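You operate a simulated robot arm through the tools that you are given. There is no shell and no other tool.

Carry out the task below with a simulated robot arm. There is one attempt and no reset: what you move stays moved.

Task
Wind the grey vice open, oil its screw and wind it closed again.
Fine: put the red oil can back. Set down upright: red oil can.
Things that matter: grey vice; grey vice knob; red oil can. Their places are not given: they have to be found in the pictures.

The check looks at the end state, three seconds after you hand in, the way a careful person would. Anything else that was tipped, shoved, dropped, spilled or broken makes it a failure.

Robot
A 7-joint arm with a two-finger parallel gripper, fixed in place. Base frame: the origin is on the floor under the middle of its stand, x ahead of it, y to its left, z up. Units: m, degrees, N and s.
With the tool pointing down near the work surface it reaches from about 0.3 to 0.72 m from the base axis. Its first joint turns from -166.0 to 166.0 degrees. Payload 3.43 kg.
The TCP is the grasp point between the finger pads, 0.03 m short of the fingertips. In the tool frame z runs along the fingers and y along their closing line. The gripper opens to 0.094 m. The fingers are 0.028 m wide and 0.01 m thick; the gripper's body (0.05 by 0.096 m) begins 0.055 m behind the TCP.
Orientation is that of the tool frame in the base frame, as a unit quaternion [w, x, y, z]. With the fingers straight down and closing along the base's y, the tool's x points along the base's -x, its y along +y and its z along -z.

Tools
- The arm moves only by the tool servo_tool. Its argument "commands" is text: rows parted by semicolons, each of 7 numbers parted by spaces: the turn, a rotation vector about the base's x, y, z in units of 45 degrees (1.0 is 45 degrees), then the shift along the base's x, y, z in units of 400 mm (1.0 is 400 mm), then the finger opening in mm, from 0 to 94. In form: rx ry rz dx dy dz fingers; .... A call has 1 to 20 rows; each row is the pose to reach, as a shift and turn from the pose commanded when the call began. A call with a number of a shift or a turn outside -1 to 1 is refused whole. Each row takes 0.2 s and may step no farther than 0.05 m and 8.6 degrees from the row before; otherwise, or with a gripper value out of range, the whole call is refused. A pose out of reach is approached as far as the arm can. The call stops where the force on the tool passes 40 N (or 10 N more than at its start, if that is more) or the arm is blocked; 0.2 s more then pass. Each finger travels about 0.108 m/s and halts on what it meets, pressing with about 25 N; the grip force reading is that of the motor and also rises with nothing between the fingers. The clock runs only during rows and for 0.2 s after the last one: add rows that repeat a pose to give the fingers time. It gives the time, the measured TCP pose, the force on the tool (base axes), the opening and the grip force at its end, in the units of the frame above (readings bear some noise), with the torque about the TCP (base axes, N m) and any sound that the robot's microphone picked up.
- Cameras (640 x 400 px; columns grow to the right, rows downward): "scene" is fixed at [0.0498, -0.5021, 1.4398]; the picture's right is [0.77, -0.63, 0.00], its down [-0.18, -0.22, -0.96] and it looks along [0.61, 0.74, -0.28] (base axes); focal length 336 px, centre (320, 200). "wrist" rides on the gripper at [0.076, 0.014, -0.103] in the tool frame; the picture's right is [-0.18, 0.98, 0.00], its down [-0.75, -0.14, -0.64] and it looks along [-0.63, -0.12, 0.77] (tool axes); focal length 243 px, centre (320, 200).
- snapshot(camera): a new picture of that camera. It takes no simulated time.
- move_column(by): moves the trunk up (or, below 0, down) by that many m; the arm rides with it, the base frame stays. It gives what a move gives, with no picture.
- locate(camera, pixels): for up to 12 pixels [column, row] of the newest picture of that camera ("zoom" is the newest enlarged one), the place [x, y, z] in the base frame of the surface seen there, good to about 0.002 m. It takes no simulated time.
- zoom(camera, box): a new picture of the part [left, top, right, bottom] of that camera's present view, enlarged. It takes no simulated time.
- hand_in(): hands the job in; it is judged then, once.

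Unless the task says otherwise, let go and move clear before handing in.

The tools are called after "Emit:" as a command line: name --argument value ..., lists and objects as JSON in quotes. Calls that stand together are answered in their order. servo_tool: Moves the arm, as the interface text tells. Its arguments: {"type":"object","properties":{"commands":{"type":"string"}},"required":["commands"]} The other tools are called the same way: move_column (by) moves the trunk up or down; snapshot (camera) takes a picture; locate (camera, pixels) gives the place of the surface under pixels of a picture; zoom (camera, box) takes an enlarged picture of a part of a camera's view; hand_in () hands the job in.

At the start:

```text
t: 0.0
position: [0.5123, -0.0986, 1.3097]
ee_rot: [0.0, 0.0, 1.0, 0.0]
ft_force: [0.5, -0.7, 0.1]
torque: [-0.04, 0.0, 0.02]
width: 0.0941
gripper_force: 0.1
trunk travel left (down, up): [-0.25, 0.34]
```

scene: 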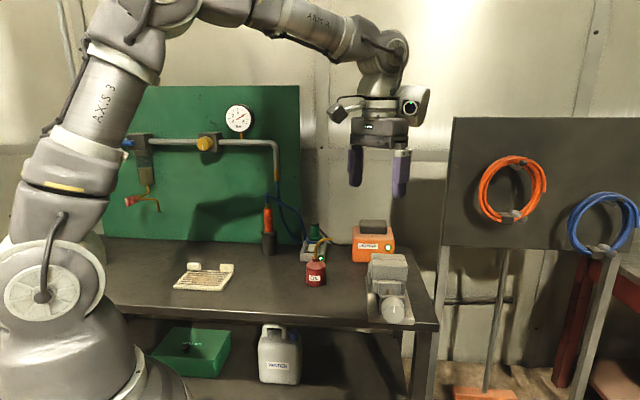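
wrist: 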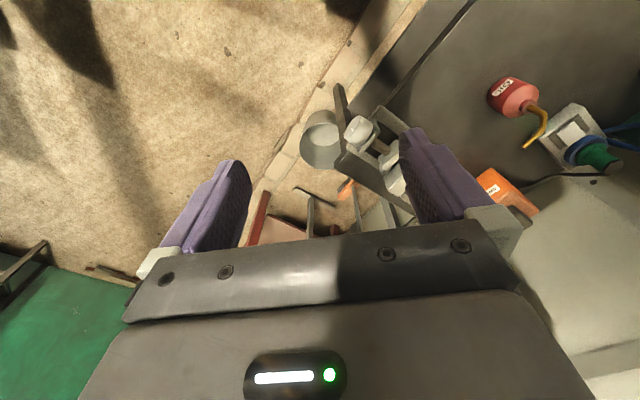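

The scene picture shows the red oil can near (316,272) and the grey vice with its round knob near (390,290). I'll zoom in on both to find details before moving.

Emit:
zoom --camera "scene" --box '[280, 210, 440, 330]'

Emit:
zoom --camera "wrist" --box '[280, 50, 640, 240]'

```text
3.33 times, centred on (360, 270) of scene
```

zoom: 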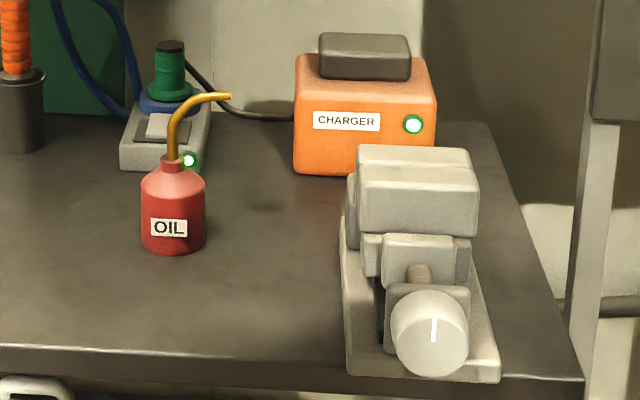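

```text
1.78 times, centred on (460, 145) of wrist
```

zoom: 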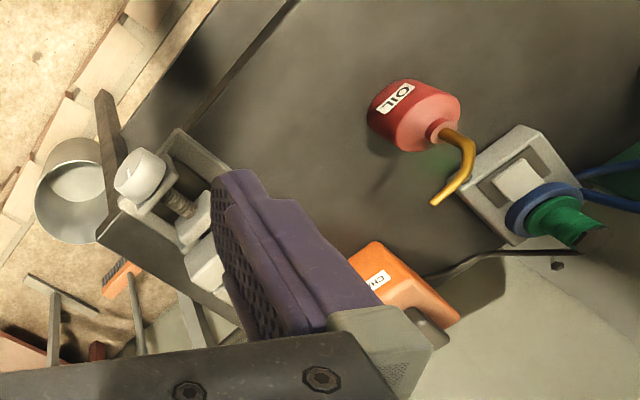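

The zoom shows the vice with its screw and knob facing the bench front edge, with a white index mark on the knob pointing up, and the can with a curved spout. I'll measure the main points.

Emit:
zoom --camera "scene" --box '[355, 245, 425, 330]'

Emit:
locate --camera "scene" --pixels '[[393, 310], [389, 292], [389, 256], [389, 266], [413, 324], [366, 320], [316, 275], [316, 259], [336, 239], [314, 285], [372, 248], [430, 322]]'

```text
4.71 times, centred on (390, 288) of scene
```

zoom: 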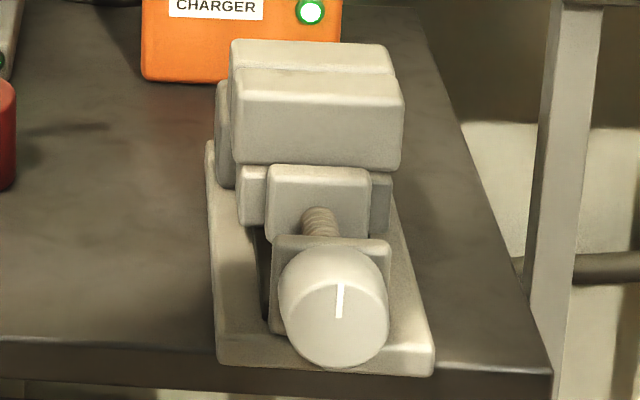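

```text
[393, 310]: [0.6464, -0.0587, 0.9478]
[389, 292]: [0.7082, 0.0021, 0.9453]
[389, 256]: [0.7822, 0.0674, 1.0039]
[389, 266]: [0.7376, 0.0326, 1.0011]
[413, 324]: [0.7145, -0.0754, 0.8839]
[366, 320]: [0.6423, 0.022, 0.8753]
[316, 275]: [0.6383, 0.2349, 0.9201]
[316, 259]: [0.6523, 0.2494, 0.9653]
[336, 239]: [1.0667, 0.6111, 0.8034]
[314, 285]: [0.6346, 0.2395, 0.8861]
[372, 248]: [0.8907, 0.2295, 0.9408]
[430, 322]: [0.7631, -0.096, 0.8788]
```

I need the screw axis direction and knob geometry, so I'll locate points on the knob face, rim, the screw and the jaws in this zoom.

Emit:
locate --camera "zoom" --pixels '[[337, 322], [295, 315], [380, 315], [335, 358], [340, 290], [330, 252], [320, 222], [318, 185], [290, 242], [380, 245], [222, 358], [428, 368]]'

Emit:
locate --camera "wrist" --pixels '[[358, 130], [375, 148], [340, 165], [380, 110], [510, 92], [520, 100], [544, 120], [526, 147], [395, 170], [318, 130], [340, 90], [385, 158]]'

```text
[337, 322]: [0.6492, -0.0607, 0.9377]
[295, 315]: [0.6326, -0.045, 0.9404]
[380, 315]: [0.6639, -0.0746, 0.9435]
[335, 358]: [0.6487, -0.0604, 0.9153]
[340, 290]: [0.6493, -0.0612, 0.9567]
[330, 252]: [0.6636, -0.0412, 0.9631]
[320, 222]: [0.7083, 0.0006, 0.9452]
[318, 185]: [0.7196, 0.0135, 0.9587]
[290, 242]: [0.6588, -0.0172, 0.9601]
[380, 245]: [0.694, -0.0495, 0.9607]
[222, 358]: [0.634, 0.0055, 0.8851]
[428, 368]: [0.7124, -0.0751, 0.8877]
```

```text
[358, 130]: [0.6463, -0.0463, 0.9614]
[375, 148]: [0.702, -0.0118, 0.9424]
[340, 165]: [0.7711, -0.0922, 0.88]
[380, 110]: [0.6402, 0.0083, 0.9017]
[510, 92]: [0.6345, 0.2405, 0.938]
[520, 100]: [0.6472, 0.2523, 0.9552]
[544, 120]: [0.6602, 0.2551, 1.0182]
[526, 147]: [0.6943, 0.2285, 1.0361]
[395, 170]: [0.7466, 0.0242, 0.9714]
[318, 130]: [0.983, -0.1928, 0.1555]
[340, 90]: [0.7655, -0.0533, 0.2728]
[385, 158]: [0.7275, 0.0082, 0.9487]
```

The knob face centre is near (0.649, -0.060, 0.937) and the screw axis runs at about 45° in the x-y plane. I'll measure the bench edge, the can's footprint and the spout more closely before moving.

Emit:
zoom --camera "scene" --box '[290, 225, 350, 295]'

Emit:
locate --camera "scene" --pixels '[[120, 306], [250, 316], [330, 320], [360, 324], [430, 329], [436, 322], [290, 280], [340, 290], [360, 300], [300, 250], [345, 262], [420, 290]]'

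```text
5.71 times, centred on (320, 260) of scene
```

zoom: 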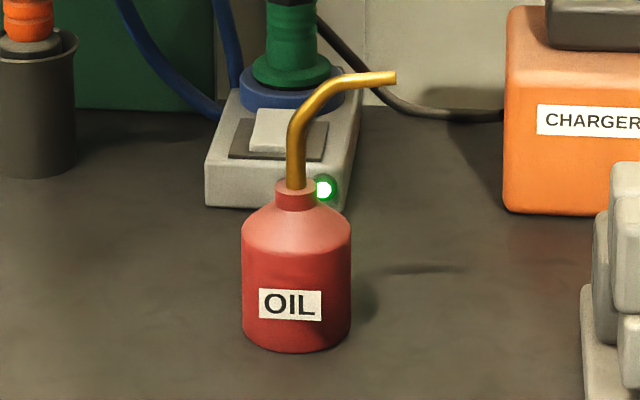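

```text
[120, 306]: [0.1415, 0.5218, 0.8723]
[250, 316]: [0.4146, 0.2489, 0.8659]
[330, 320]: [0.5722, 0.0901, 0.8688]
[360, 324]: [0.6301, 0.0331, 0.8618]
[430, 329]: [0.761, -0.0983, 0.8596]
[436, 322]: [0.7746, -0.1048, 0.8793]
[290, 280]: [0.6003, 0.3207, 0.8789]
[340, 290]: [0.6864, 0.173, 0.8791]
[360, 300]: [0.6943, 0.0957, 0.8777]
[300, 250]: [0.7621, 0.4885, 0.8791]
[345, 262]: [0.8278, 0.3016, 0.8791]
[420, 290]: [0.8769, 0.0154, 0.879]
```

Bench top is z≈0.879 with its front edge along x+y≈0.663, so the screw axis is exactly 45° and the knob overhangs the edge. I'll locate the can body and spout points in this zoom.

Emit:
locate --camera "zoom" --pixels '[[295, 345], [295, 270], [250, 280], [343, 280], [295, 225], [296, 200], [296, 170], [302, 125], [325, 92], [345, 82], [370, 79], [390, 78]]'

Emit:
locate --camera "wrist" --pixels '[[497, 85], [492, 98], [513, 112], [535, 105], [540, 110], [545, 118], [543, 128], [535, 138], [529, 144], [524, 148], [506, 88], [525, 85]]'

```text
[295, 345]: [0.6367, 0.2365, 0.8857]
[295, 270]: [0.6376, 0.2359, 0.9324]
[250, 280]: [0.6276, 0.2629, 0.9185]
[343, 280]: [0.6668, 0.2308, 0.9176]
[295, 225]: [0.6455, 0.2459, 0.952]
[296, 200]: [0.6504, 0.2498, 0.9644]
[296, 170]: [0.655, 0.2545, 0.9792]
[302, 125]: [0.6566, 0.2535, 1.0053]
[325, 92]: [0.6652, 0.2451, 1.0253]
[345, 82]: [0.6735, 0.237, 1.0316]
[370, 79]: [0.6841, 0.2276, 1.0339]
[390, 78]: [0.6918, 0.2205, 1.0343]
```

```text
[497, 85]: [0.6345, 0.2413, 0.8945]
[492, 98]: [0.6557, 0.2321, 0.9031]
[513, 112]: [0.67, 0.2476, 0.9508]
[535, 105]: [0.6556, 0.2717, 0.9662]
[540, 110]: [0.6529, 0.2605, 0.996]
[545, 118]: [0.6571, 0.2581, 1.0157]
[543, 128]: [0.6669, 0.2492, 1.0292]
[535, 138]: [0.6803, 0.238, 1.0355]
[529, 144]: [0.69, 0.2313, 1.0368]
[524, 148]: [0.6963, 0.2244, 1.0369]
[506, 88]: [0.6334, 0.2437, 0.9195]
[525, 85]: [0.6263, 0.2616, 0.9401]
```

The can's axis is near (0.657, 0.258), about 0.18 m behind the bench edge, with its spout pointing along (0.707, -0.707) to a tip near (0.695, 0.222, 1.034). I'll first yaw the tool 45° to align with the screw axis while staying high and clear.

Emit:
servo_tool --commands "0 0 0.1667 0 -0.03 -0.04 94; 0 0 0.3333 0 -0.06 -0.08 94; 0 0 0.5 0 -0.09 -0.12 94; 0 0 0.6667 0 -0.12 -0.16 94; 0 0 0.8333 0 -0.15 -0.2 94; 0 0 1.0 0 -0.18 -0.24 94; 0 0 1.0 0 -0.18 -0.24 94"

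```text
t: 1.6
position: [0.5119, -0.1694, 1.216]
ee_rot: [0.001, -0.384, 0.923, -0.001]
ft_force: [-0.5, 0.4, 0.5]
torque: [0.01, 0.02, -0.01]
width: 0.0939
gripper_force: 0.1
trunk travel left (down, up): [-0.25, 0.34]
```

The yaw is done cleanly and the arm is free of contact. I'll now pitch the tool up 60° toward the screw axis at this height.

Emit:
servo_tool --commands "0.1179 -0.1179 0 0 0 0 94; 0.2357 -0.2357 0 0 0 0 94; 0.3536 -0.3536 0 0 0 0 94; 0.4714 -0.4714 0 0 0 0 94; 0.5893 -0.5893 0 0 0 0 94; 0.7071 -0.7071 0 0 0 0 94; 0.825 -0.825 0 0 0 0 94; 0.9428 -0.9428 0 0 0 0 94; 0.9428 -0.9428 0 0 0 0 94"

Emit:
snapshot --camera "scene"

Emit:
snapshot --camera "wrist"

```text
t: 3.6
position: [0.5145, -0.1704, 1.2157]
ee_rot: [0.462, -0.332, 0.799, 0.192]
ft_force: [0.1, -0.3, -0.6]
torque: [-0.01, -0.03, -0.03]
width: 0.0939
gripper_force: 0.1
trunk travel left (down, up): [-0.25, 0.34]
```

```text
taken
```

scene: 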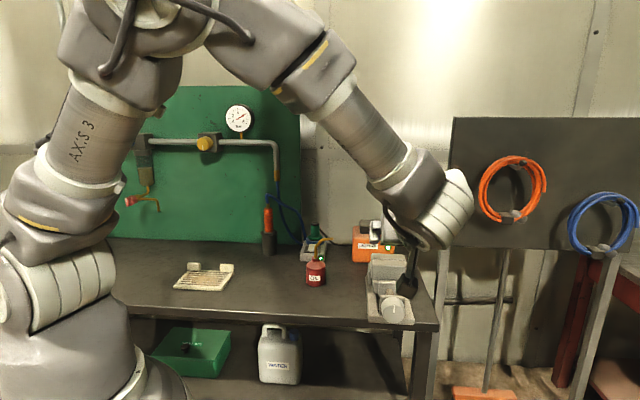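

```text
taken
```

wrist: 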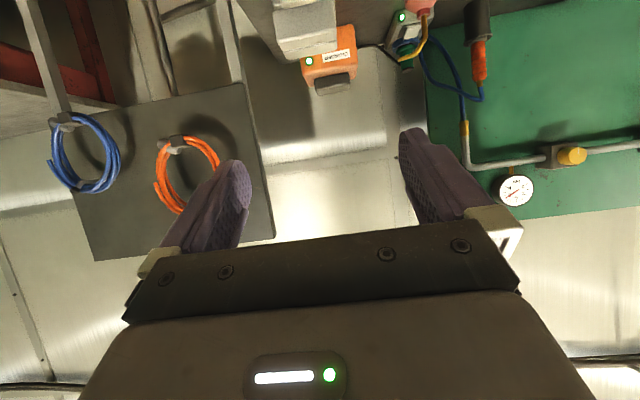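

The tool pitched without trouble; the arm is clear of the bench in the scene view. I'll complete the last 30° so the fingers are horizontal along the screw axis.

Emit:
servo_tool --commands "0.1179 -0.1179 0 0 0 0 94; 0.2357 -0.2357 0 0 0 0 94; 0.3536 -0.3536 0 0 0 0 94; 0.4714 -0.4714 0 0 0 0 94; 0.4714 -0.4714 0 0 0 0 94"

```text
t: 4.8
position: [0.5133, -0.1697, 1.2152]
ee_rot: [0.654, -0.271, 0.652, 0.271]
ft_force: [-0.4, -0.3, -0.5]
torque: [0.0, -0.02, 0.0]
width: 0.094
gripper_force: 0.1
trunk travel left (down, up): [-0.25, 0.34]
```

The tool is now horizontal along the screw axis. I'll test how far the wrist can roll clockwise about this axis here in free space.

Emit:
servo_tool --commands "0.125 0.125 0 0 0 0 94; 0.25 0.25 0 0 0 0 94; 0.375 0.375 0 0 0 0 94; 0.5 0.5 0 0 0 0 94; 0.625 0.625 0 0 0 0 94; 0.75 0.75 0 0 0 0 94; 0.875 0.875 0 0 0 0 94; 1 1 0 0 0 0 94; 1 1 0 0 0 0 94"

```text
t: 6.8
position: [0.5132, -0.1714, 1.2148]
ee_rot: [0.412, 0.115, 0.698, 0.575]
ft_force: [-0.5, -0.1, -1.2]
torque: [0.0, -0.01, 0.01]
width: 0.094
gripper_force: 0.0
trunk travel left (down, up): [-0.25, 0.34]
```

Emit:
servo_tool --commands "0.125 0.125 0 0 0 0 94; 0.25 0.25 0 0 0 0 94; 0.375 0.375 0 0 0 0 94; 0.5 0.5 0 0 0 0 94; 0.625 0.625 0 0 0 0 94; 0.75 0.75 0 0 0 0 94; 0.875 0.875 0 0 0 0 94; 1 1 0 0 0 0 94; 1 1 0 0 0 0 94"

```text
t: 8.8
position: [0.5113, -0.1702, 1.2155]
ee_rot: [0.047, 0.466, 0.532, 0.706]
ft_force: [-0.7, -0.1, -0.1]
torque: [-0.01, 0.01, -0.01]
width: 0.0938
gripper_force: 0.0
trunk travel left (down, up): [-0.25, 0.34]
```

The wrist has rolled about 127° with no resistance. I'll continue to 180° so the wrist camera sits on top and looks down at the knob.

Emit:
servo_tool --commands "0.1183 0.1183 0 0 0 0 94; 0.2366 0.2366 0 0 0 0 94; 0.3549 0.3549 0 0 0 0 94; 0.4732 0.4732 0 0 0 0 94; 0.5915 0.5915 0 0 0 0 94; 0.7098 0.7098 0 0 0 0 94; 0.8281 0.8281 0 0 0 0 94; 0.8281 0.8281 0 0 0 0 94"

Emit:
snapshot --camera "wrist"

Emit:
snapshot --camera "scene"

```text
t: 10.6
position: [0.5128, -0.1712, 1.2149]
ee_rot: [-0.271, 0.653, 0.27, 0.653]
ft_force: [-0.4, 0.4, 0.4]
torque: [0.06, 0.01, 0.02]
width: 0.0941
gripper_force: 0.0
trunk travel left (down, up): [-0.25, 0.34]
```

```text
taken
```

wrist: 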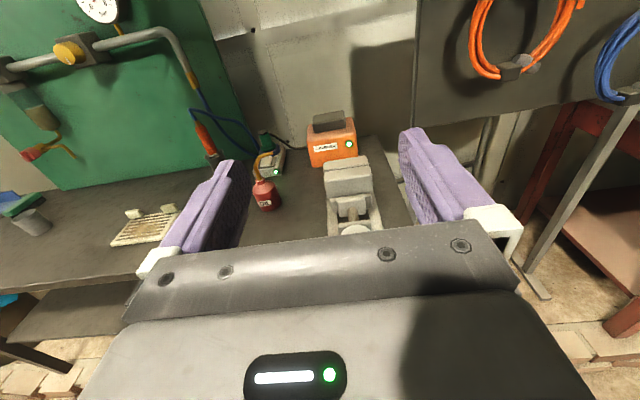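

```text
taken
```

scene: 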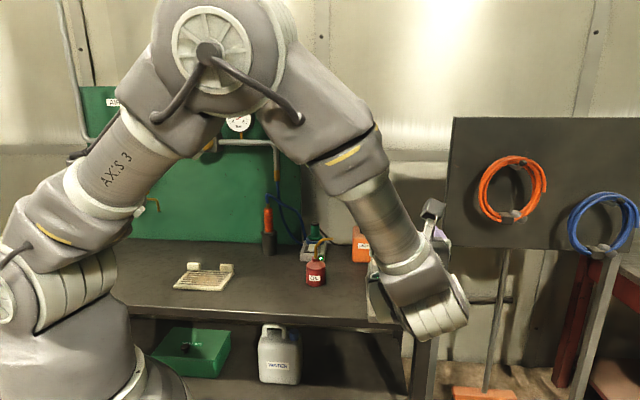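

Roll to 180° worked, and the wrist camera (now on top) sees the vice at (350,195) and the can at (263,193). I'll descend in front of the knob to a pre-grasp point well short of it.

Emit:
servo_tool --commands "0 0 0 0.0127 0.005 -0.0867 94; 0 0 0 0.0254 0.01 -0.1734 94; 0 0 0 0.0381 0.015 -0.26 94; 0 0 0 0.0509 0.02 -0.3469 94; 0 0 0 0.0636 0.025 -0.4336 94; 0 0 0 0.0763 0.03 -0.52 94; 0 0 0 0.089 0.035 -0.607 94; 0 0 0 0.1018 0.0396 -0.6938 94; 0 0 0 0.1018 0.0396 -0.6938 94"

Emit:
snapshot --camera "wrist"

Emit:
snapshot --camera "scene"

```text
t: 12.6
position: [0.5535, -0.1543, 0.9384]
ee_rot: [-0.271, 0.653, 0.271, 0.653]
ft_force: [-0.3, 0.4, -0.4]
torque: [0.03, -0.04, -0.01]
width: 0.094
gripper_force: 0.0
trunk travel left (down, up): [-0.25, 0.34]
```

```text
taken
```

wrist: 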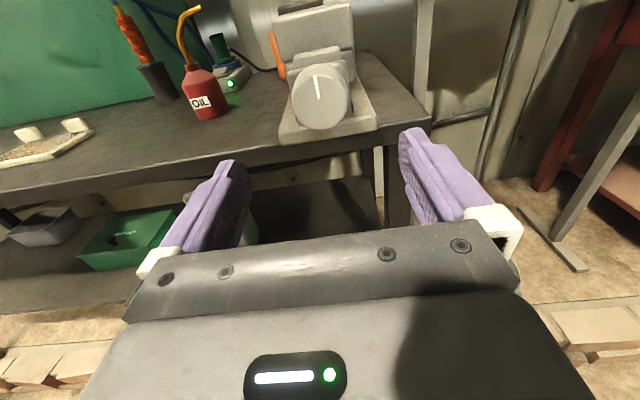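

```text
taken
```

scene: 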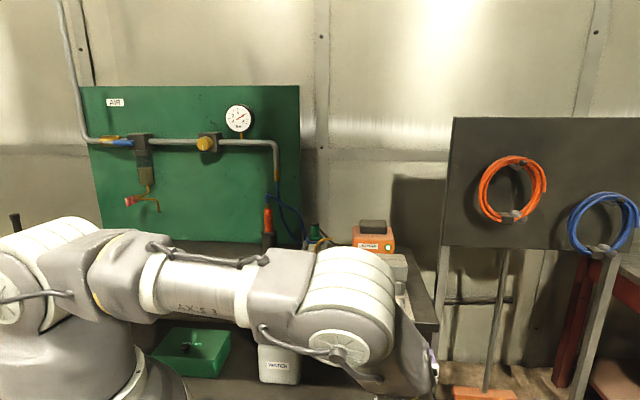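

The knob is now in clear view near (320,95) with its white index mark pointing up. I'll zoom on it and measure its centre and size.

Emit:
zoom --camera "wrist" --box '[260, 0, 400, 150]'

Emit:
locate --camera "wrist" --pixels '[[319, 97], [300, 97], [340, 97], [319, 124], [318, 78], [317, 86], [292, 97], [347, 97], [315, 66], [320, 60], [285, 130], [372, 120]]'

```text
2.67 times, centred on (330, 75) of wrist
```

zoom: 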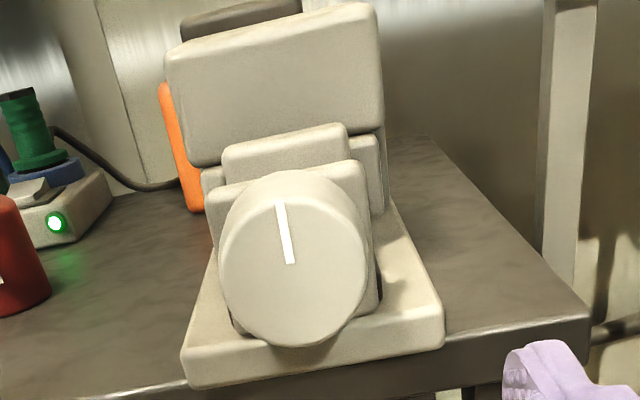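

```text
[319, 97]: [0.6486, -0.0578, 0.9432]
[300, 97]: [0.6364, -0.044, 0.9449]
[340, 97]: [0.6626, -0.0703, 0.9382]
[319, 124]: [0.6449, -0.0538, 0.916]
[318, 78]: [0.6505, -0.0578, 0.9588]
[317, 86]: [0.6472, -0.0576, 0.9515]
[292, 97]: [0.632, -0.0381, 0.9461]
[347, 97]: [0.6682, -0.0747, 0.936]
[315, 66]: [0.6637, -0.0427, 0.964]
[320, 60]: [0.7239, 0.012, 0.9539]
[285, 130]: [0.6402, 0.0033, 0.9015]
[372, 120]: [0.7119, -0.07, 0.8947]
```

The knob centre is at t=0.500, z≈0.9375 with the face at s≈0.418, and the TCP is already on its axis. I'll test how much further clockwise the wrist can roll here to maximise the winding stroke.

Emit:
servo_tool --commands "0.125 0.125 0 0 0 0 94; 0.25 0.25 0 0 0 0 94; 0.375 0.375 0 0 0 0 94; 0.5 0.5 0 0 0 0 94; 0.625 0.625 0 0 0 0 94; 0.75 0.75 0 0 0 0 94; 0.875 0.875 0 0 0 0 94; 1 1 0 0 0 0 94; 1 1 0 0 0 0 94"

```text
t: 14.6
position: [0.5541, -0.1542, 0.9378]
ee_rot: [-0.575, 0.697, -0.115, 0.412]
ft_force: [1.0, 0.4, -0.1]
torque: [-0.05, 0.02, -0.01]
width: 0.0938
gripper_force: 0.2
trunk travel left (down, up): [-0.25, 0.34]
```

No limit yet at about 244° of roll. I'll try another 63° to see where the wrist stops.

Emit:
servo_tool --commands "0.125 0.125 0 0 0 0 94; 0.25 0.25 0 0 0 0 94; 0.375 0.375 0 0 0 0 94; 0.5 0.5 0 0 0 0 94; 0.625 0.625 0 0 0 0 94; 0.75 0.75 0 0 0 0 94; 0.875 0.875 0 0 0 0 94; 1 1 0 0 0 0 94; 1 1 0 0 0 0 94"

```text
t: 16.6
position: [0.5536, -0.1538, 0.9368]
ee_rot: [0.706, -0.533, 0.465, -0.047]
ft_force: [-0.1, -0.5, 0.3]
torque: [0.02, -0.03, 0.0]
width: 0.0943
gripper_force: 0.0
trunk travel left (down, up): [-0.25, 0.34]
```

Still free at about 307° of roll, which gives a long counter-clockwise stroke. I'll advance along the axis until the open fingers straddle the knob, tips just short of the front plate.

Emit:
servo_tool --commands "0 0 0 0.05 0.05 0.001 94; 0 0 0 0.1 0.1 0.002 94; 0 0 0 0.15 0.15 0.002 94; 0 0 0 0.19 0.19 0.002 94; 0 0 0 0.215 0.215 0.002 94; 0 0 0 0.234 0.234 0.002 94; 0 0 0 0.234 0.234 0.002 94"

Emit:
snapshot --camera "wrist"

Emit:
snapshot --camera "scene"

```text
t: 18.2
position: [0.6481, -0.0607, 0.9382]
ee_rot: [0.706, -0.532, 0.465, -0.049]
ft_force: [0.2, 0.4, 0.3]
torque: [0.04, 0.0, -0.01]
width: 0.0942
gripper_force: 0.0
trunk travel left (down, up): [-0.25, 0.34]
```

```text
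taken
```

wrist: 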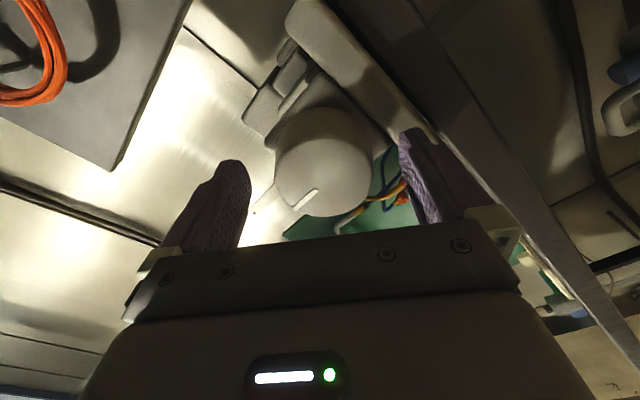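

```text
taken
```

scene: 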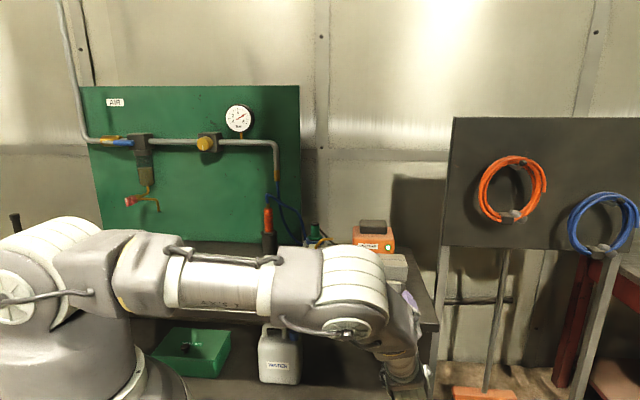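

The knob sits centred between the fingers at (323,165) with no contact. I'll close the fingers on it.

Emit:
servo_tool --commands "0 0 0 0 0 0 60; 0 0 0 0 0 0 40; 0 0 0 0 0 0 40; 0 0 0 0 0 0 40"

```text
t: 19.2
position: [0.6477, -0.0595, 0.9363]
ee_rot: [0.705, -0.534, 0.465, -0.046]
ft_force: [-12.1, 5.3, -17.1]
torque: [-0.34, 0.24, 0.54]
width: 0.0563
gripper_force: 44.1
trunk travel left (down, up): [-0.25, 0.34]
```

The knob is gripped (width 0.0563 m), but a side load of about 21 N shows the TCP is ~2 mm off its axis along the closing line. I'll shift by that much to relieve it.

Emit:
servo_tool --commands "0 0 0 -0.0012 0.0012 -0.0022 40; 0 0 0 -0.0024 0.0024 -0.0044 40; 0 0 0 -0.0024 0.0024 -0.0044 40"

```text
t: 20.0
position: [0.6471, -0.059, 0.9373]
ee_rot: [0.705, -0.533, 0.465, -0.048]
ft_force: [-7.4, 4.8, -11.1]
torque: [-0.55, 0.33, 0.49]
width: 0.0564
gripper_force: 44.5
trunk travel left (down, up): [-0.25, 0.34]
```

The load dropped to about 14 N, so the correction is in the right direction. I'll shift a further ~3.5 mm.

Emit:
servo_tool --commands "0 0 0 -0.002 0.002 -0.0035 40; 0 0 0 -0.004 0.004 -0.007 40; 0 0 0 -0.004 0.004 -0.007 40"

```text
t: 20.8
position: [0.6463, -0.0586, 0.9367]
ee_rot: [0.708, -0.531, 0.464, -0.05]
ft_force: [12.0, -1.2, 15.7]
torque: [-0.01, -0.26, -0.5]
width: 0.0561
gripper_force: 45.0
trunk travel left (down, up): [-0.25, 0.34]
```

It overshot: the load reversed to about 20 N. I'll back off about 1.8 mm to sit near zero.

Emit:
servo_tool --commands "0 0 0 0.001 -0.001 0.0018 40; 0 0 0 0.002 -0.002 0.0037 40; 0 0 0 0.002 -0.002 0.0037 40"

```text
t: 21.6
position: [0.6455, -0.0587, 0.936]
ee_rot: [0.706, -0.532, 0.464, -0.048]
ft_force: [20.6, -2.8, 23.2]
torque: [0.39, -0.89, -0.66]
width: 0.0562
gripper_force: 44.8
trunk travel left (down, up): [-0.25, 0.34]
```

The readings look like they lag the commands, so I'll hold the pose for a second and see where the load settles.

Emit:
servo_tool --commands "0 0 0 0 0 0 40; 0 0 0 0 0 0 40; 0 0 0 0 0 0 40; 0 0 0 0 0 0 40; 0 0 0 0 0 0 40"

```text
t: 22.9
position: [0.6458, -0.0591, 0.9363]
ee_rot: [0.706, -0.532, 0.464, -0.049]
ft_force: [3.9, -2.9, 2.0]
torque: [-0.31, -0.12, 0.42]
width: 0.0563
gripper_force: 45.3
trunk travel left (down, up): [-0.25, 0.34]
stopped in row 5: the force on the tool passed its limit at 41 N (the readings are from after the stop); the commanded pose is now the measured one
```

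Holding hit the force limit and reset the command to the measured pose, leaving only ~5 N, so the gripper is now well centred. I'll wind counter-clockwise a modest 30° and look at the effect.

Emit:
servo_tool --commands "-0.08 -0.08 0 0 0 0 40; -0.16 -0.16 0 0 0 0 40; -0.24 -0.24 0 0 0 0 40; -0.32 -0.32 0 0 0 0 40; -0.4 -0.4 0 0 0 0 40; -0.48 -0.48 0 0 0 0 40"

Emit:
snapshot --camera "wrist"

```text
t: 24.3
position: [0.6463, -0.0593, 0.9348]
ee_rot: [0.669, -0.636, 0.307, -0.233]
ft_force: [1.9, -2.3, -0.2]
torque: [0.16, -0.17, -0.33]
width: 0.0562
gripper_force: 44.9
trunk travel left (down, up): [-0.25, 0.34]
```

```text
taken
```

wrist: 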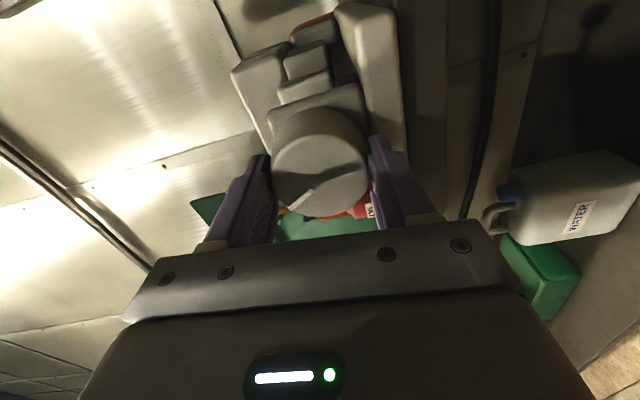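

The index mark stayed at the same place relative to the fingers, so the knob turned with them, at low force. I'll continue counter-clockwise another 60°.

Emit:
servo_tool --commands "-0.1 -0.1 0 0 0 0 40; -0.2 -0.2 0 0 0 0 40; -0.3 -0.3 0 0 0 0 40; -0.4 -0.4 0 0 0 0 40; -0.5 -0.5 0 0 0 0 40; -0.6 -0.6 0 0 0 0 40; -0.7 -0.7 0 0 0 0 40; -0.8 -0.8 0 0 0 0 40; -0.9 -0.9 0 0 0 0 40; -1 -1 0 0 0 0 40; -1 -1 0 0 0 0 40"

Emit:
snapshot --camera "wrist"

Emit:
snapshot --camera "scene"

```text
t: 26.7
position: [0.6467, -0.06, 0.9355]
ee_rot: [-0.447, 0.703, 0.076, 0.549]
ft_force: [-0.8, -4.7, -11.9]
torque: [-0.43, 0.39, -0.22]
width: 0.056
gripper_force: 44.7
trunk travel left (down, up): [-0.25, 0.34]
```

```text
taken
```

wrist: 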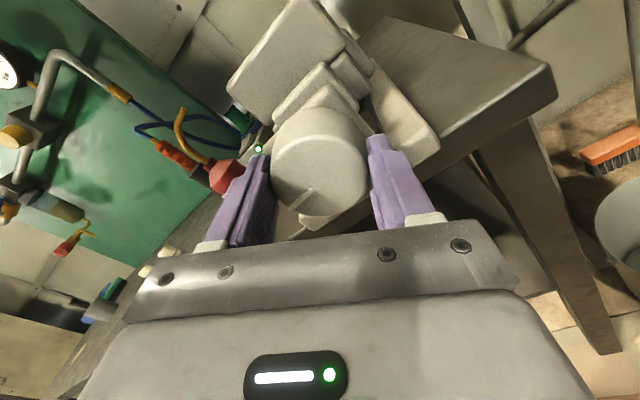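

```text
taken
```

scene: 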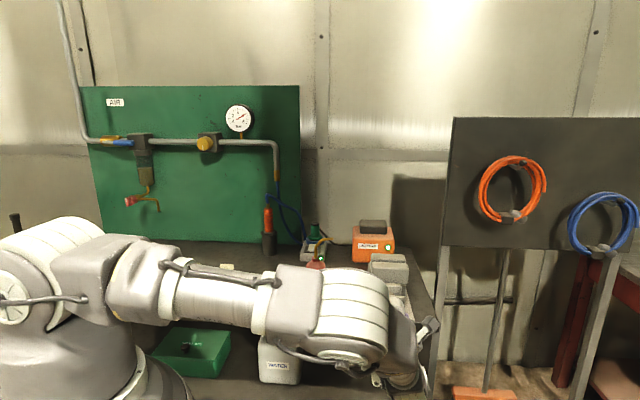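

The knob has followed for about 94° with modest load. I'll check in the scene zoom whether the front jaw has moved.

Emit:
zoom --camera "scene" --box '[355, 235, 425, 300]'

Emit:
zoom --camera "wrist" --box '[220, 0, 420, 220]'

Emit:
locate --camera "scene" --pixels '[[389, 256], [389, 260], [389, 264], [389, 268], [389, 272], [380, 262], [398, 262], [380, 268], [398, 268], [380, 255], [398, 255], [405, 290]]'

```text
6.15 times, centred on (390, 268) of scene
```

zoom: 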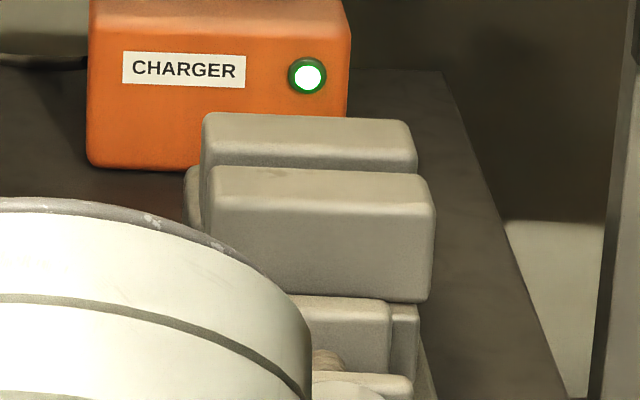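

```text
1.82 times, centred on (320, 110) of wrist
```

zoom: 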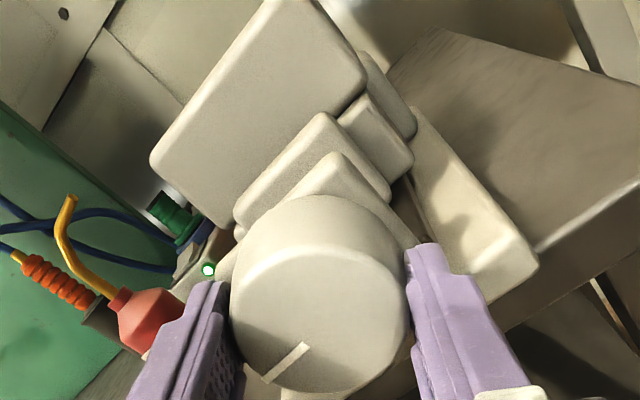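

```text
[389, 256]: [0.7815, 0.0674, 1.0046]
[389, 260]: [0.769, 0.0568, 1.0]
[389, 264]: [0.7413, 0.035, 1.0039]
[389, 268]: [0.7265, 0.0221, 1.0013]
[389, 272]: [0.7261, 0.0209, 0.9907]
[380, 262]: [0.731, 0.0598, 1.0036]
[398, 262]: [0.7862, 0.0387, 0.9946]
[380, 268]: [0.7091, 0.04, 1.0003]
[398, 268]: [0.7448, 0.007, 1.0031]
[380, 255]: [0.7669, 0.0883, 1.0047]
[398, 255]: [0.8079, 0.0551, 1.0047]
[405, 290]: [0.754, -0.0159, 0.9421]
```

The front jaw has come forward roughly 12 mm (front face now s≈0.529), so counter-clockwise opens it. I'll keep winding another 63° with a small re-centring correction of about 1.5 mm.

Emit:
servo_tool --commands "-0.1 -0.1 0 0.0014 -0.0014 -0.0014 40; -0.2 -0.2 0 0.0028 -0.0028 -0.0028 40; -0.3 -0.3 0 0.0028 -0.0028 -0.0028 40; -0.4 -0.4 0 0.0028 -0.0028 -0.0028 40; -0.5 -0.5 0 0.0028 -0.0028 -0.0028 40; -0.6 -0.6 0 0.0028 -0.0028 -0.0028 40; -0.7 -0.7 0 0.0028 -0.0028 -0.0028 40; -0.8 -0.8 0 0.0028 -0.0028 -0.0028 40; -0.9 -0.9 0 0.0028 -0.0028 -0.0028 40; -1 -1 0 0.0028 -0.0028 -0.0028 40; -1 -1 0 0.0028 -0.0028 -0.0028 40"

Emit:
snapshot --camera "wrist"

Emit:
zoom --camera "scene" --box '[355, 235, 425, 300]'

```text
t: 29.1
position: [0.6464, -0.0597, 0.935]
ee_rot: [-0.089, 0.558, 0.436, 0.701]
ft_force: [-6.3, -1.1, -4.5]
torque: [0.1, -0.06, 0.5]
width: 0.0563
gripper_force: 44.8
trunk travel left (down, up): [-0.25, 0.34]
```

```text
taken
```

wrist: 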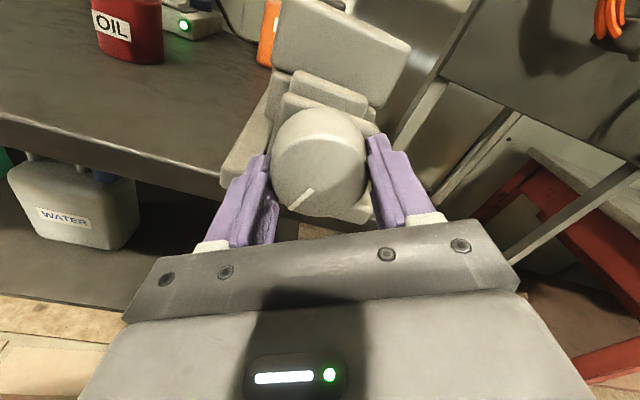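

```text
6.15 times, centred on (390, 268) of scene
```

zoom: 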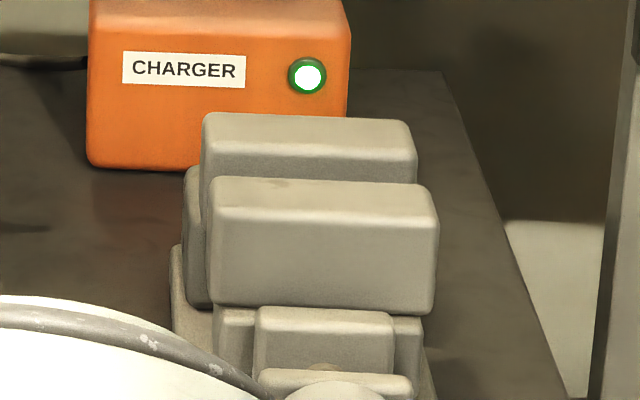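

The jaw gap is widening (front jaw edge now at zoom row ~217), total turn about 157°. I'll measure jaw, nut and plate positions to know the remaining travel.

Emit:
locate --camera "zoom" --pixels '[[325, 260], [325, 205], [325, 190], [310, 165], [310, 140], [325, 315], [325, 340], [335, 378], [320, 368], [400, 330], [240, 330], [195, 250]]'

```text
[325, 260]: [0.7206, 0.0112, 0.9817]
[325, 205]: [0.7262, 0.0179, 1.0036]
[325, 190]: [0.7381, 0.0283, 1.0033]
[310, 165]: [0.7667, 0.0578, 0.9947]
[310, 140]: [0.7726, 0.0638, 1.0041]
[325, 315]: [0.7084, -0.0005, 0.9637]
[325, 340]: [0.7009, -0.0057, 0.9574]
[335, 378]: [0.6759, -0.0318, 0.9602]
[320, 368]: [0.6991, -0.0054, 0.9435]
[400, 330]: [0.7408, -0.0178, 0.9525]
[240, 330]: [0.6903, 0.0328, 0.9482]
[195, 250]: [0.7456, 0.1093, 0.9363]
```

The front jaw has travelled about 29 mm (face at s≈0.5175) and the nut is ~20 mm from the front plate. I'll wind about 50° more, watching torque for an end stop.

Emit:
servo_tool --commands "-0.1 -0.1 0 0 0 0 40; -0.2 -0.2 0 0 0 0 40; -0.3 -0.3 0 0 0 0 40; -0.4 -0.4 0 0 0 0 40; -0.5 -0.5 0 0 0 0 40; -0.6 -0.6 0 0 0 0 40; -0.7 -0.7 0 0 0 0 40; -0.8 -0.8 0 0 0 0 40; -0.8 -0.8 0 0 0 0 40"

Emit:
snapshot --camera "wrist"

Emit:
zoom --camera "scene" --box '[355, 235, 425, 300]'

```text
t: 31.1
position: [0.6482, -0.0608, 0.9353]
ee_rot: [0.222, 0.318, 0.632, 0.671]
ft_force: [3.0, -1.5, 6.5]
torque: [0.15, -0.2, 0.04]
width: 0.0563
gripper_force: 45.5
trunk travel left (down, up): [-0.25, 0.34]
```

```text
taken
```

wrist: 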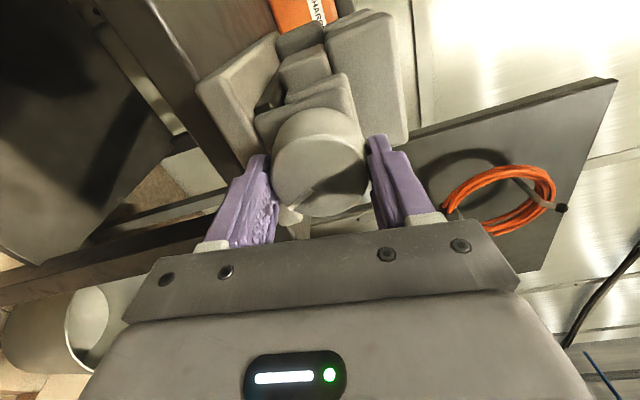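

```text
6.15 times, centred on (390, 268) of scene
```

zoom: 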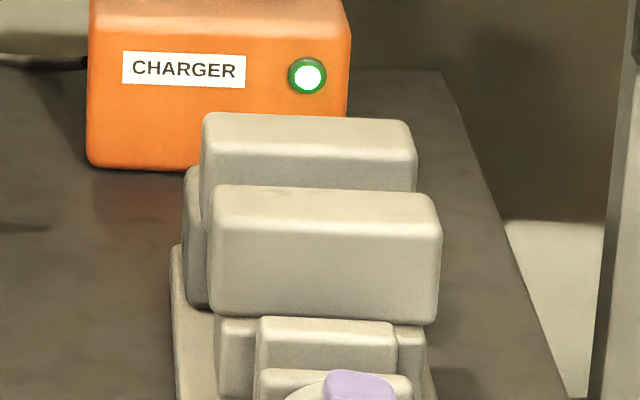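

The jaw moved again (front edge now zoom row ~226), still with little torque. I'll wind another ~40° to look for the end stop.

Emit:
servo_tool --commands "-0.08 -0.08 0 0 0 0 40; -0.16 -0.16 0 0 0 0 40; -0.24 -0.24 0 0 0 0 40; -0.32 -0.32 0 0 0 0 40; -0.4 -0.4 0 0 0 0 40; -0.48 -0.48 0 0 0 0 40; -0.56 -0.56 0 0 0 0 40; -0.64 -0.64 0 0 0 0 40; -0.64 -0.64 0 0 0 0 40"

Emit:
snapshot --camera "wrist"

Emit:
zoom --camera "scene" --box '[355, 235, 425, 300]'

```text
t: 33.1
position: [0.6464, -0.061, 0.9361]
ee_rot: [0.443, 0.078, 0.703, 0.552]
ft_force: [8.6, -2.0, 20.3]
torque: [0.62, -0.63, -0.34]
width: 0.0562
gripper_force: 45.1
trunk travel left (down, up): [-0.25, 0.34]
```

```text
taken
```

wrist: 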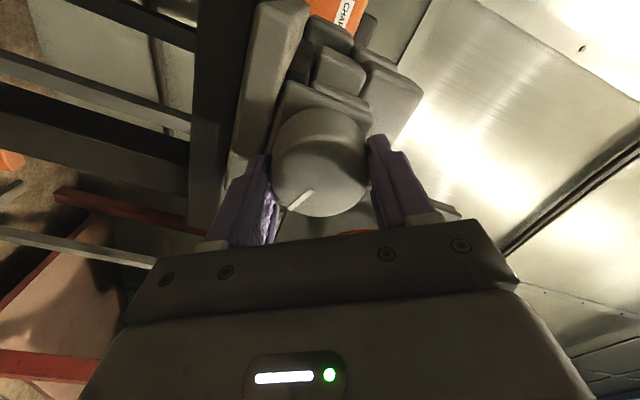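

```text
6.15 times, centred on (390, 268) of scene
```

zoom: 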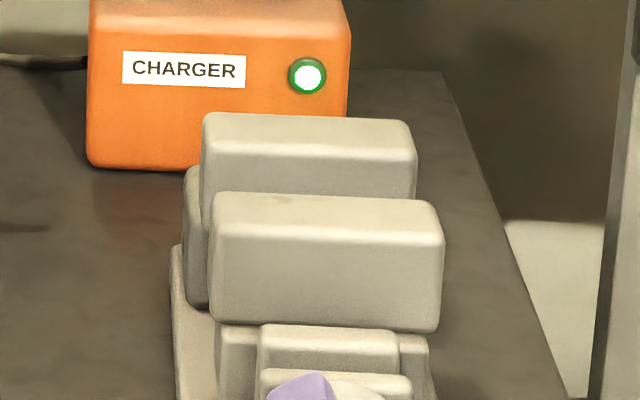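

The jaw is still advancing (edge now row ~234), at about 249° of turn; the tool reads ~22 N mostly upward, so it needs a 1 mm lift. I'll measure the nut-to-plate distance before going on.

Emit:
locate --camera "zoom" --pixels '[[325, 270], [325, 222], [325, 200], [310, 175], [325, 335], [325, 355], [360, 385], [300, 370], [380, 350], [290, 380], [310, 182], [310, 188]]'

```text
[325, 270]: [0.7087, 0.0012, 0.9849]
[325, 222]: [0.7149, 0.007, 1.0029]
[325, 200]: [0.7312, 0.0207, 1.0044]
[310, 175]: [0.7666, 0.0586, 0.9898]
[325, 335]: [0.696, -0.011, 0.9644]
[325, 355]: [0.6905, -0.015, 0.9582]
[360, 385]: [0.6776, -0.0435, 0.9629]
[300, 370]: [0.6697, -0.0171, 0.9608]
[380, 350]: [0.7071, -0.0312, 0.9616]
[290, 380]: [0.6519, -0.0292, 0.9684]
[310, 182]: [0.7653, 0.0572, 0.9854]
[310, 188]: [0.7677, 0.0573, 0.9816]
```

The front jaw has moved about 45 mm and the nut is now only ~10 mm from the front plate. I'll wind a further ~35° with a 1 mm upward correction.

Emit:
servo_tool --commands "-0.07 -0.07 0 0.0005 -0.0005 0.0015 40; -0.14 -0.14 0 0.0005 -0.0005 0.0025 40; -0.21 -0.21 0 0.0005 -0.0005 0.0025 40; -0.28 -0.28 0 0.0005 -0.0005 0.0025 40; -0.35 -0.35 0 0.0005 -0.0005 0.0025 40; -0.42 -0.42 0 0.0005 -0.0005 0.0025 40; -0.49 -0.49 0 0.0005 -0.0005 0.0025 40; -0.56 -0.56 0 0.0005 -0.0005 0.0025 40; -0.56 -0.56 0 0.0005 -0.0005 0.0025 40"

Emit:
snapshot --camera "wrist"

Emit:
zoom --camera "scene" --box '[355, 235, 425, 300]'

```text
t: 35.1
position: [0.6469, -0.0611, 0.9368]
ee_rot: [0.59, -0.141, 0.693, 0.389]
ft_force: [5.0, -0.5, 13.2]
torque: [0.27, -0.27, -0.06]
width: 0.056
gripper_force: 45.1
trunk travel left (down, up): [-0.25, 0.34]
```

```text
taken
```

wrist: 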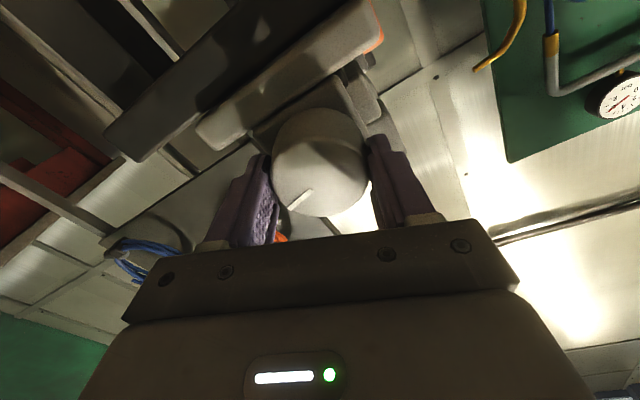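

```text
6.15 times, centred on (390, 268) of scene
```

zoom: 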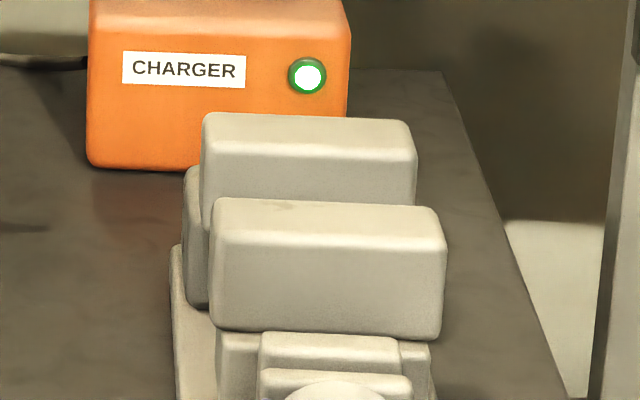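

The jaw advanced again (edge ~240) and the nut is nearly at the plate, total ~285°. I'll try about 25° more to feel for the stop.

Emit:
servo_tool --commands "-0.06 -0.06 0 0 0 0.001 40; -0.12 -0.12 0 0 0 0.001 40; -0.18 -0.18 0 0 0 0.001 40; -0.24 -0.24 0 0 0 0.001 40; -0.3 -0.3 0 0 0 0.001 40; -0.36 -0.36 0 0 0 0.001 40; -0.36 -0.36 0 0 0 0.001 40"

Emit:
snapshot --camera "wrist"

Emit:
zoom --camera "scene" --box '[355, 235, 425, 300]'

```text
t: 36.7
position: [0.6472, -0.0603, 0.936]
ee_rot: [0.656, -0.273, 0.652, 0.265]
ft_force: [-8.1, 0.7, -2.6]
torque: [1.22, 1.04, 0.11]
width: 0.0564
gripper_force: 45.3
trunk travel left (down, up): [-0.25, 0.34]
```

```text
taken
```

wrist: 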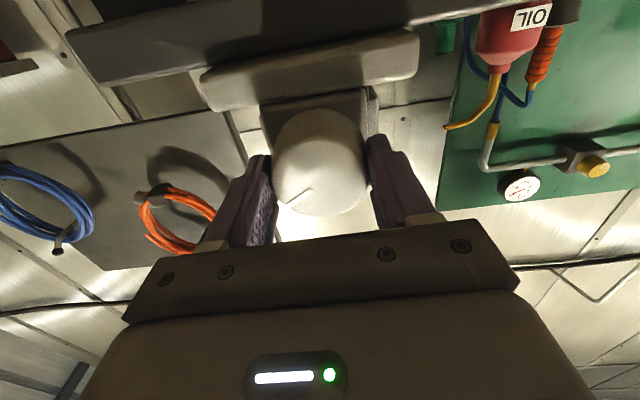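

```text
6.15 times, centred on (390, 268) of scene
```

zoom: 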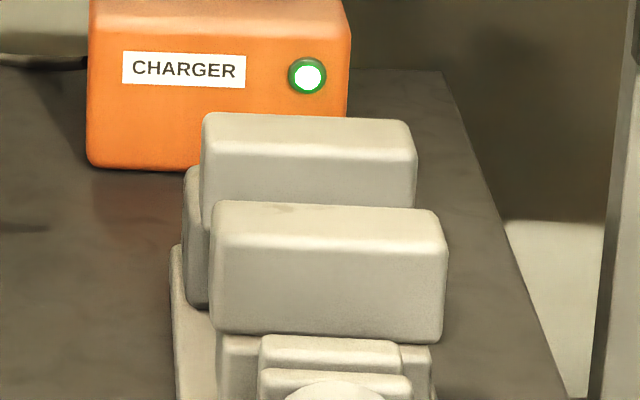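

A 1.6 N·m reaction torque about the axis shows the vice has reached its open stop. I'll ease the twist back a few degrees and open the fingers.

Emit:
servo_tool --commands "0.05 0.05 0 0 0 0 40; 0.08 0.08 0 0 0 0 40; 0.08 0.08 0 0 0 0 60; 0.08 0.08 0 0 0 0 94; 0.08 0.08 0 0 0 0 94"

```text
t: 37.9
position: [0.6477, -0.061, 0.9367]
ee_rot: [0.643, -0.245, 0.663, 0.295]
ft_force: [-0.3, -0.3, -1.3]
torque: [-0.02, 0.02, 0.02]
width: 0.0937
gripper_force: 0.1
trunk travel left (down, up): [-0.25, 0.34]
```

Released cleanly with no residual force. I'll retreat straight back from the knob, then roll the wrist clockwise so the camera is on top again.

Emit:
servo_tool --commands "0 0 0 -0.06 -0.06 0 94; 0 0 0 -0.13 -0.13 0 94; 0 0 0 -0.2 -0.2 0 94; 0 0 0 -0.26 -0.26 0 94; 0.125 0.125 0 -0.26 -0.26 0 94; 0.25 0.25 0 -0.26 -0.26 0.02 94; 0.375 0.375 0 -0.26 -0.26 0.04 94; 0.5 0.5 0 -0.26 -0.26 0.06 94; 0.625 0.625 0 -0.26 -0.26 0.08 94; 0.75 0.75 0 -0.26 -0.26 0.1 94; 0.875 0.875 0 -0.26 -0.26 0.12 94; 1 1 0 -0.26 -0.26 0.14 94; 1 1 0 -0.26 -0.26 0.14 94"

Emit:
servo_tool --commands "0.125 0.125 0 0 0 0.02 94; 0.25 0.25 0 0 0 0.04 94; 0.375 0.375 0 0 0 0.06 94; 0.5 0.5 0 0 0 0.08 94; 0.625 0.625 0 0 0 0.1 94; 0.75 0.75 0 0 0 0.12 94; 0.875 0.875 0 0 0 0.14 94; 1 1 0 0 0 0.16 94; 1 1 0 0 0 0.16 94"

```text
t: 40.7
position: [0.5444, -0.1641, 0.9922]
ee_rot: [0.39, 0.141, 0.694, 0.589]
ft_force: [-1.3, 0.1, -0.5]
torque: [0.01, -0.02, -0.01]
width: 0.0942
gripper_force: 0.0
trunk travel left (down, up): [-0.25, 0.34]
```

```text
t: 42.7
position: [0.5436, -0.1656, 1.0561]
ee_rot: [0.019, 0.485, 0.516, 0.706]
ft_force: [0.0, 0.4, 0.0]
torque: [0.03, 0.01, 0.02]
width: 0.0939
gripper_force: 0.1
trunk travel left (down, up): [-0.25, 0.34]
```

The wrist is at ~132° of roll and clear of the vice at z≈1.056. I'll finish the roll to camera-up and move across to a point in front of and above the can.

Emit:
servo_tool --commands "0.1265 0.1265 0 0.006 0.0835 0.02 94; 0.253 0.253 0 0.012 0.167 0.04 94; 0.3795 0.3795 0 0.018 0.2505 0.06 94; 0.506 0.506 0 0.024 0.334 0.08 94; 0.6325 0.6325 0 0.03 0.4175 0.1 94; 0.759 0.759 0 0.036 0.501 0.11 94; 0.759 0.759 0 0.042 0.5845 0.11 94; 0.759 0.759 0 0.048 0.668 0.11 94; 0.759 0.759 0 0.054 0.7515 0.11 94; 0.759 0.759 0 0.059 0.835 0.11 94; 0.759 0.759 0 0.059 0.835 0.11 94"

Emit:
snapshot --camera "wrist"

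Emit:
snapshot --camera "scene"

```text
t: 45.1
position: [0.5664, 0.1692, 1.1003]
ee_rot: [-0.27, 0.653, 0.272, 0.653]
ft_force: [0.6, 0.6, 0.5]
torque: [0.0, 0.01, 0.01]
width: 0.094
gripper_force: 0.0
trunk travel left (down, up): [-0.25, 0.34]
```

```text
taken
```

wrist: 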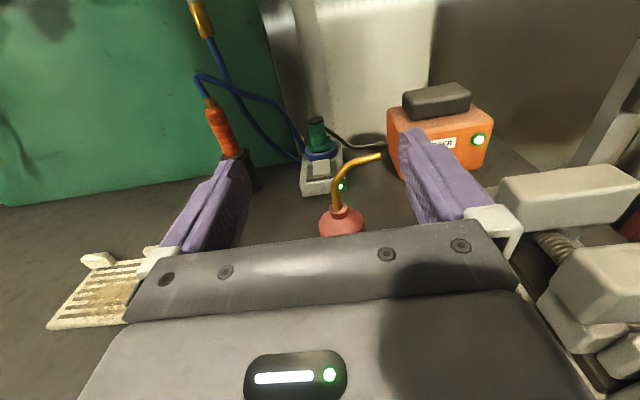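

```text
taken
```

scene: 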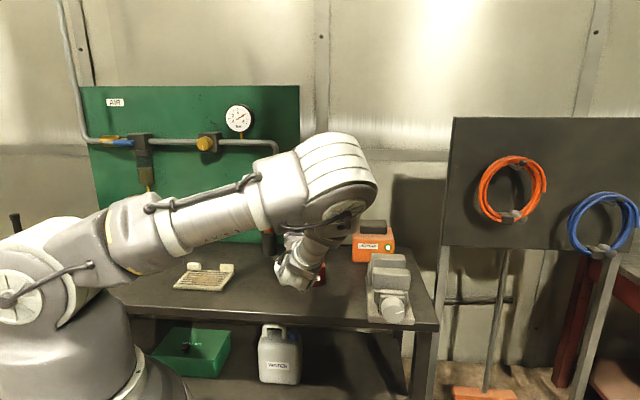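

The open vice at the right edge shows the threaded screw exposed between the jaws near (555,245), and the can is at (342,215). I'll zoom on both to measure the screw and the can.

Emit:
zoom --camera "wrist" --box '[480, 140, 640, 300]'

Emit:
locate --camera "wrist" --pixels '[[550, 240], [556, 250], [562, 258], [545, 235], [560, 185], [600, 260], [342, 218], [338, 200], [338, 183], [350, 163], [378, 156], [320, 190]]'

Emit:
zoom --camera "scene" --box '[355, 240, 425, 330]'

```text
2.50 times, centred on (560, 220) of wrist
```

zoom: 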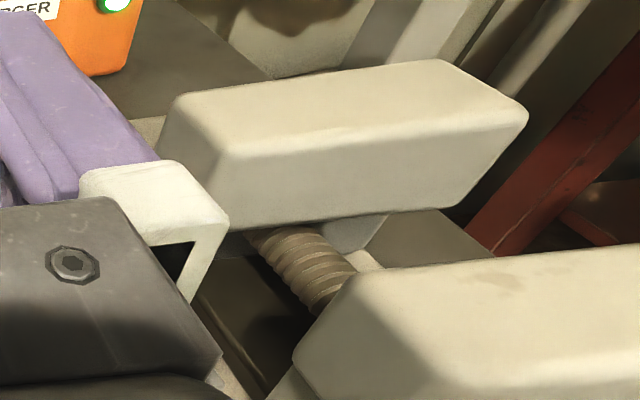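

```text
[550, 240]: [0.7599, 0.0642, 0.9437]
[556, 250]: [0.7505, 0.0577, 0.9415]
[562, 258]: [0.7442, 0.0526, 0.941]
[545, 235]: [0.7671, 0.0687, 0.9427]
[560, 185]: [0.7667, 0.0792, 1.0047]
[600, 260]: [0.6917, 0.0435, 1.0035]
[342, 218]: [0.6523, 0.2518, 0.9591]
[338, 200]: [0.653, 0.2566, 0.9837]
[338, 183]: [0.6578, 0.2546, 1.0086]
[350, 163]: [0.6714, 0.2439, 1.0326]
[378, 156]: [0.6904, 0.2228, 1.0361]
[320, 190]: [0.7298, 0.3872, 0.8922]
```

```text
4.44 times, centred on (390, 285) of scene
```

zoom: 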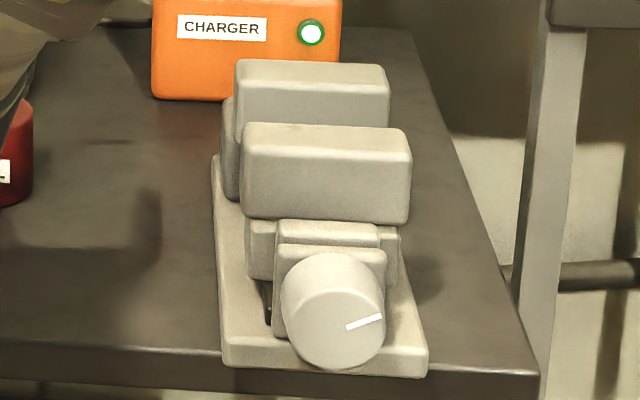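

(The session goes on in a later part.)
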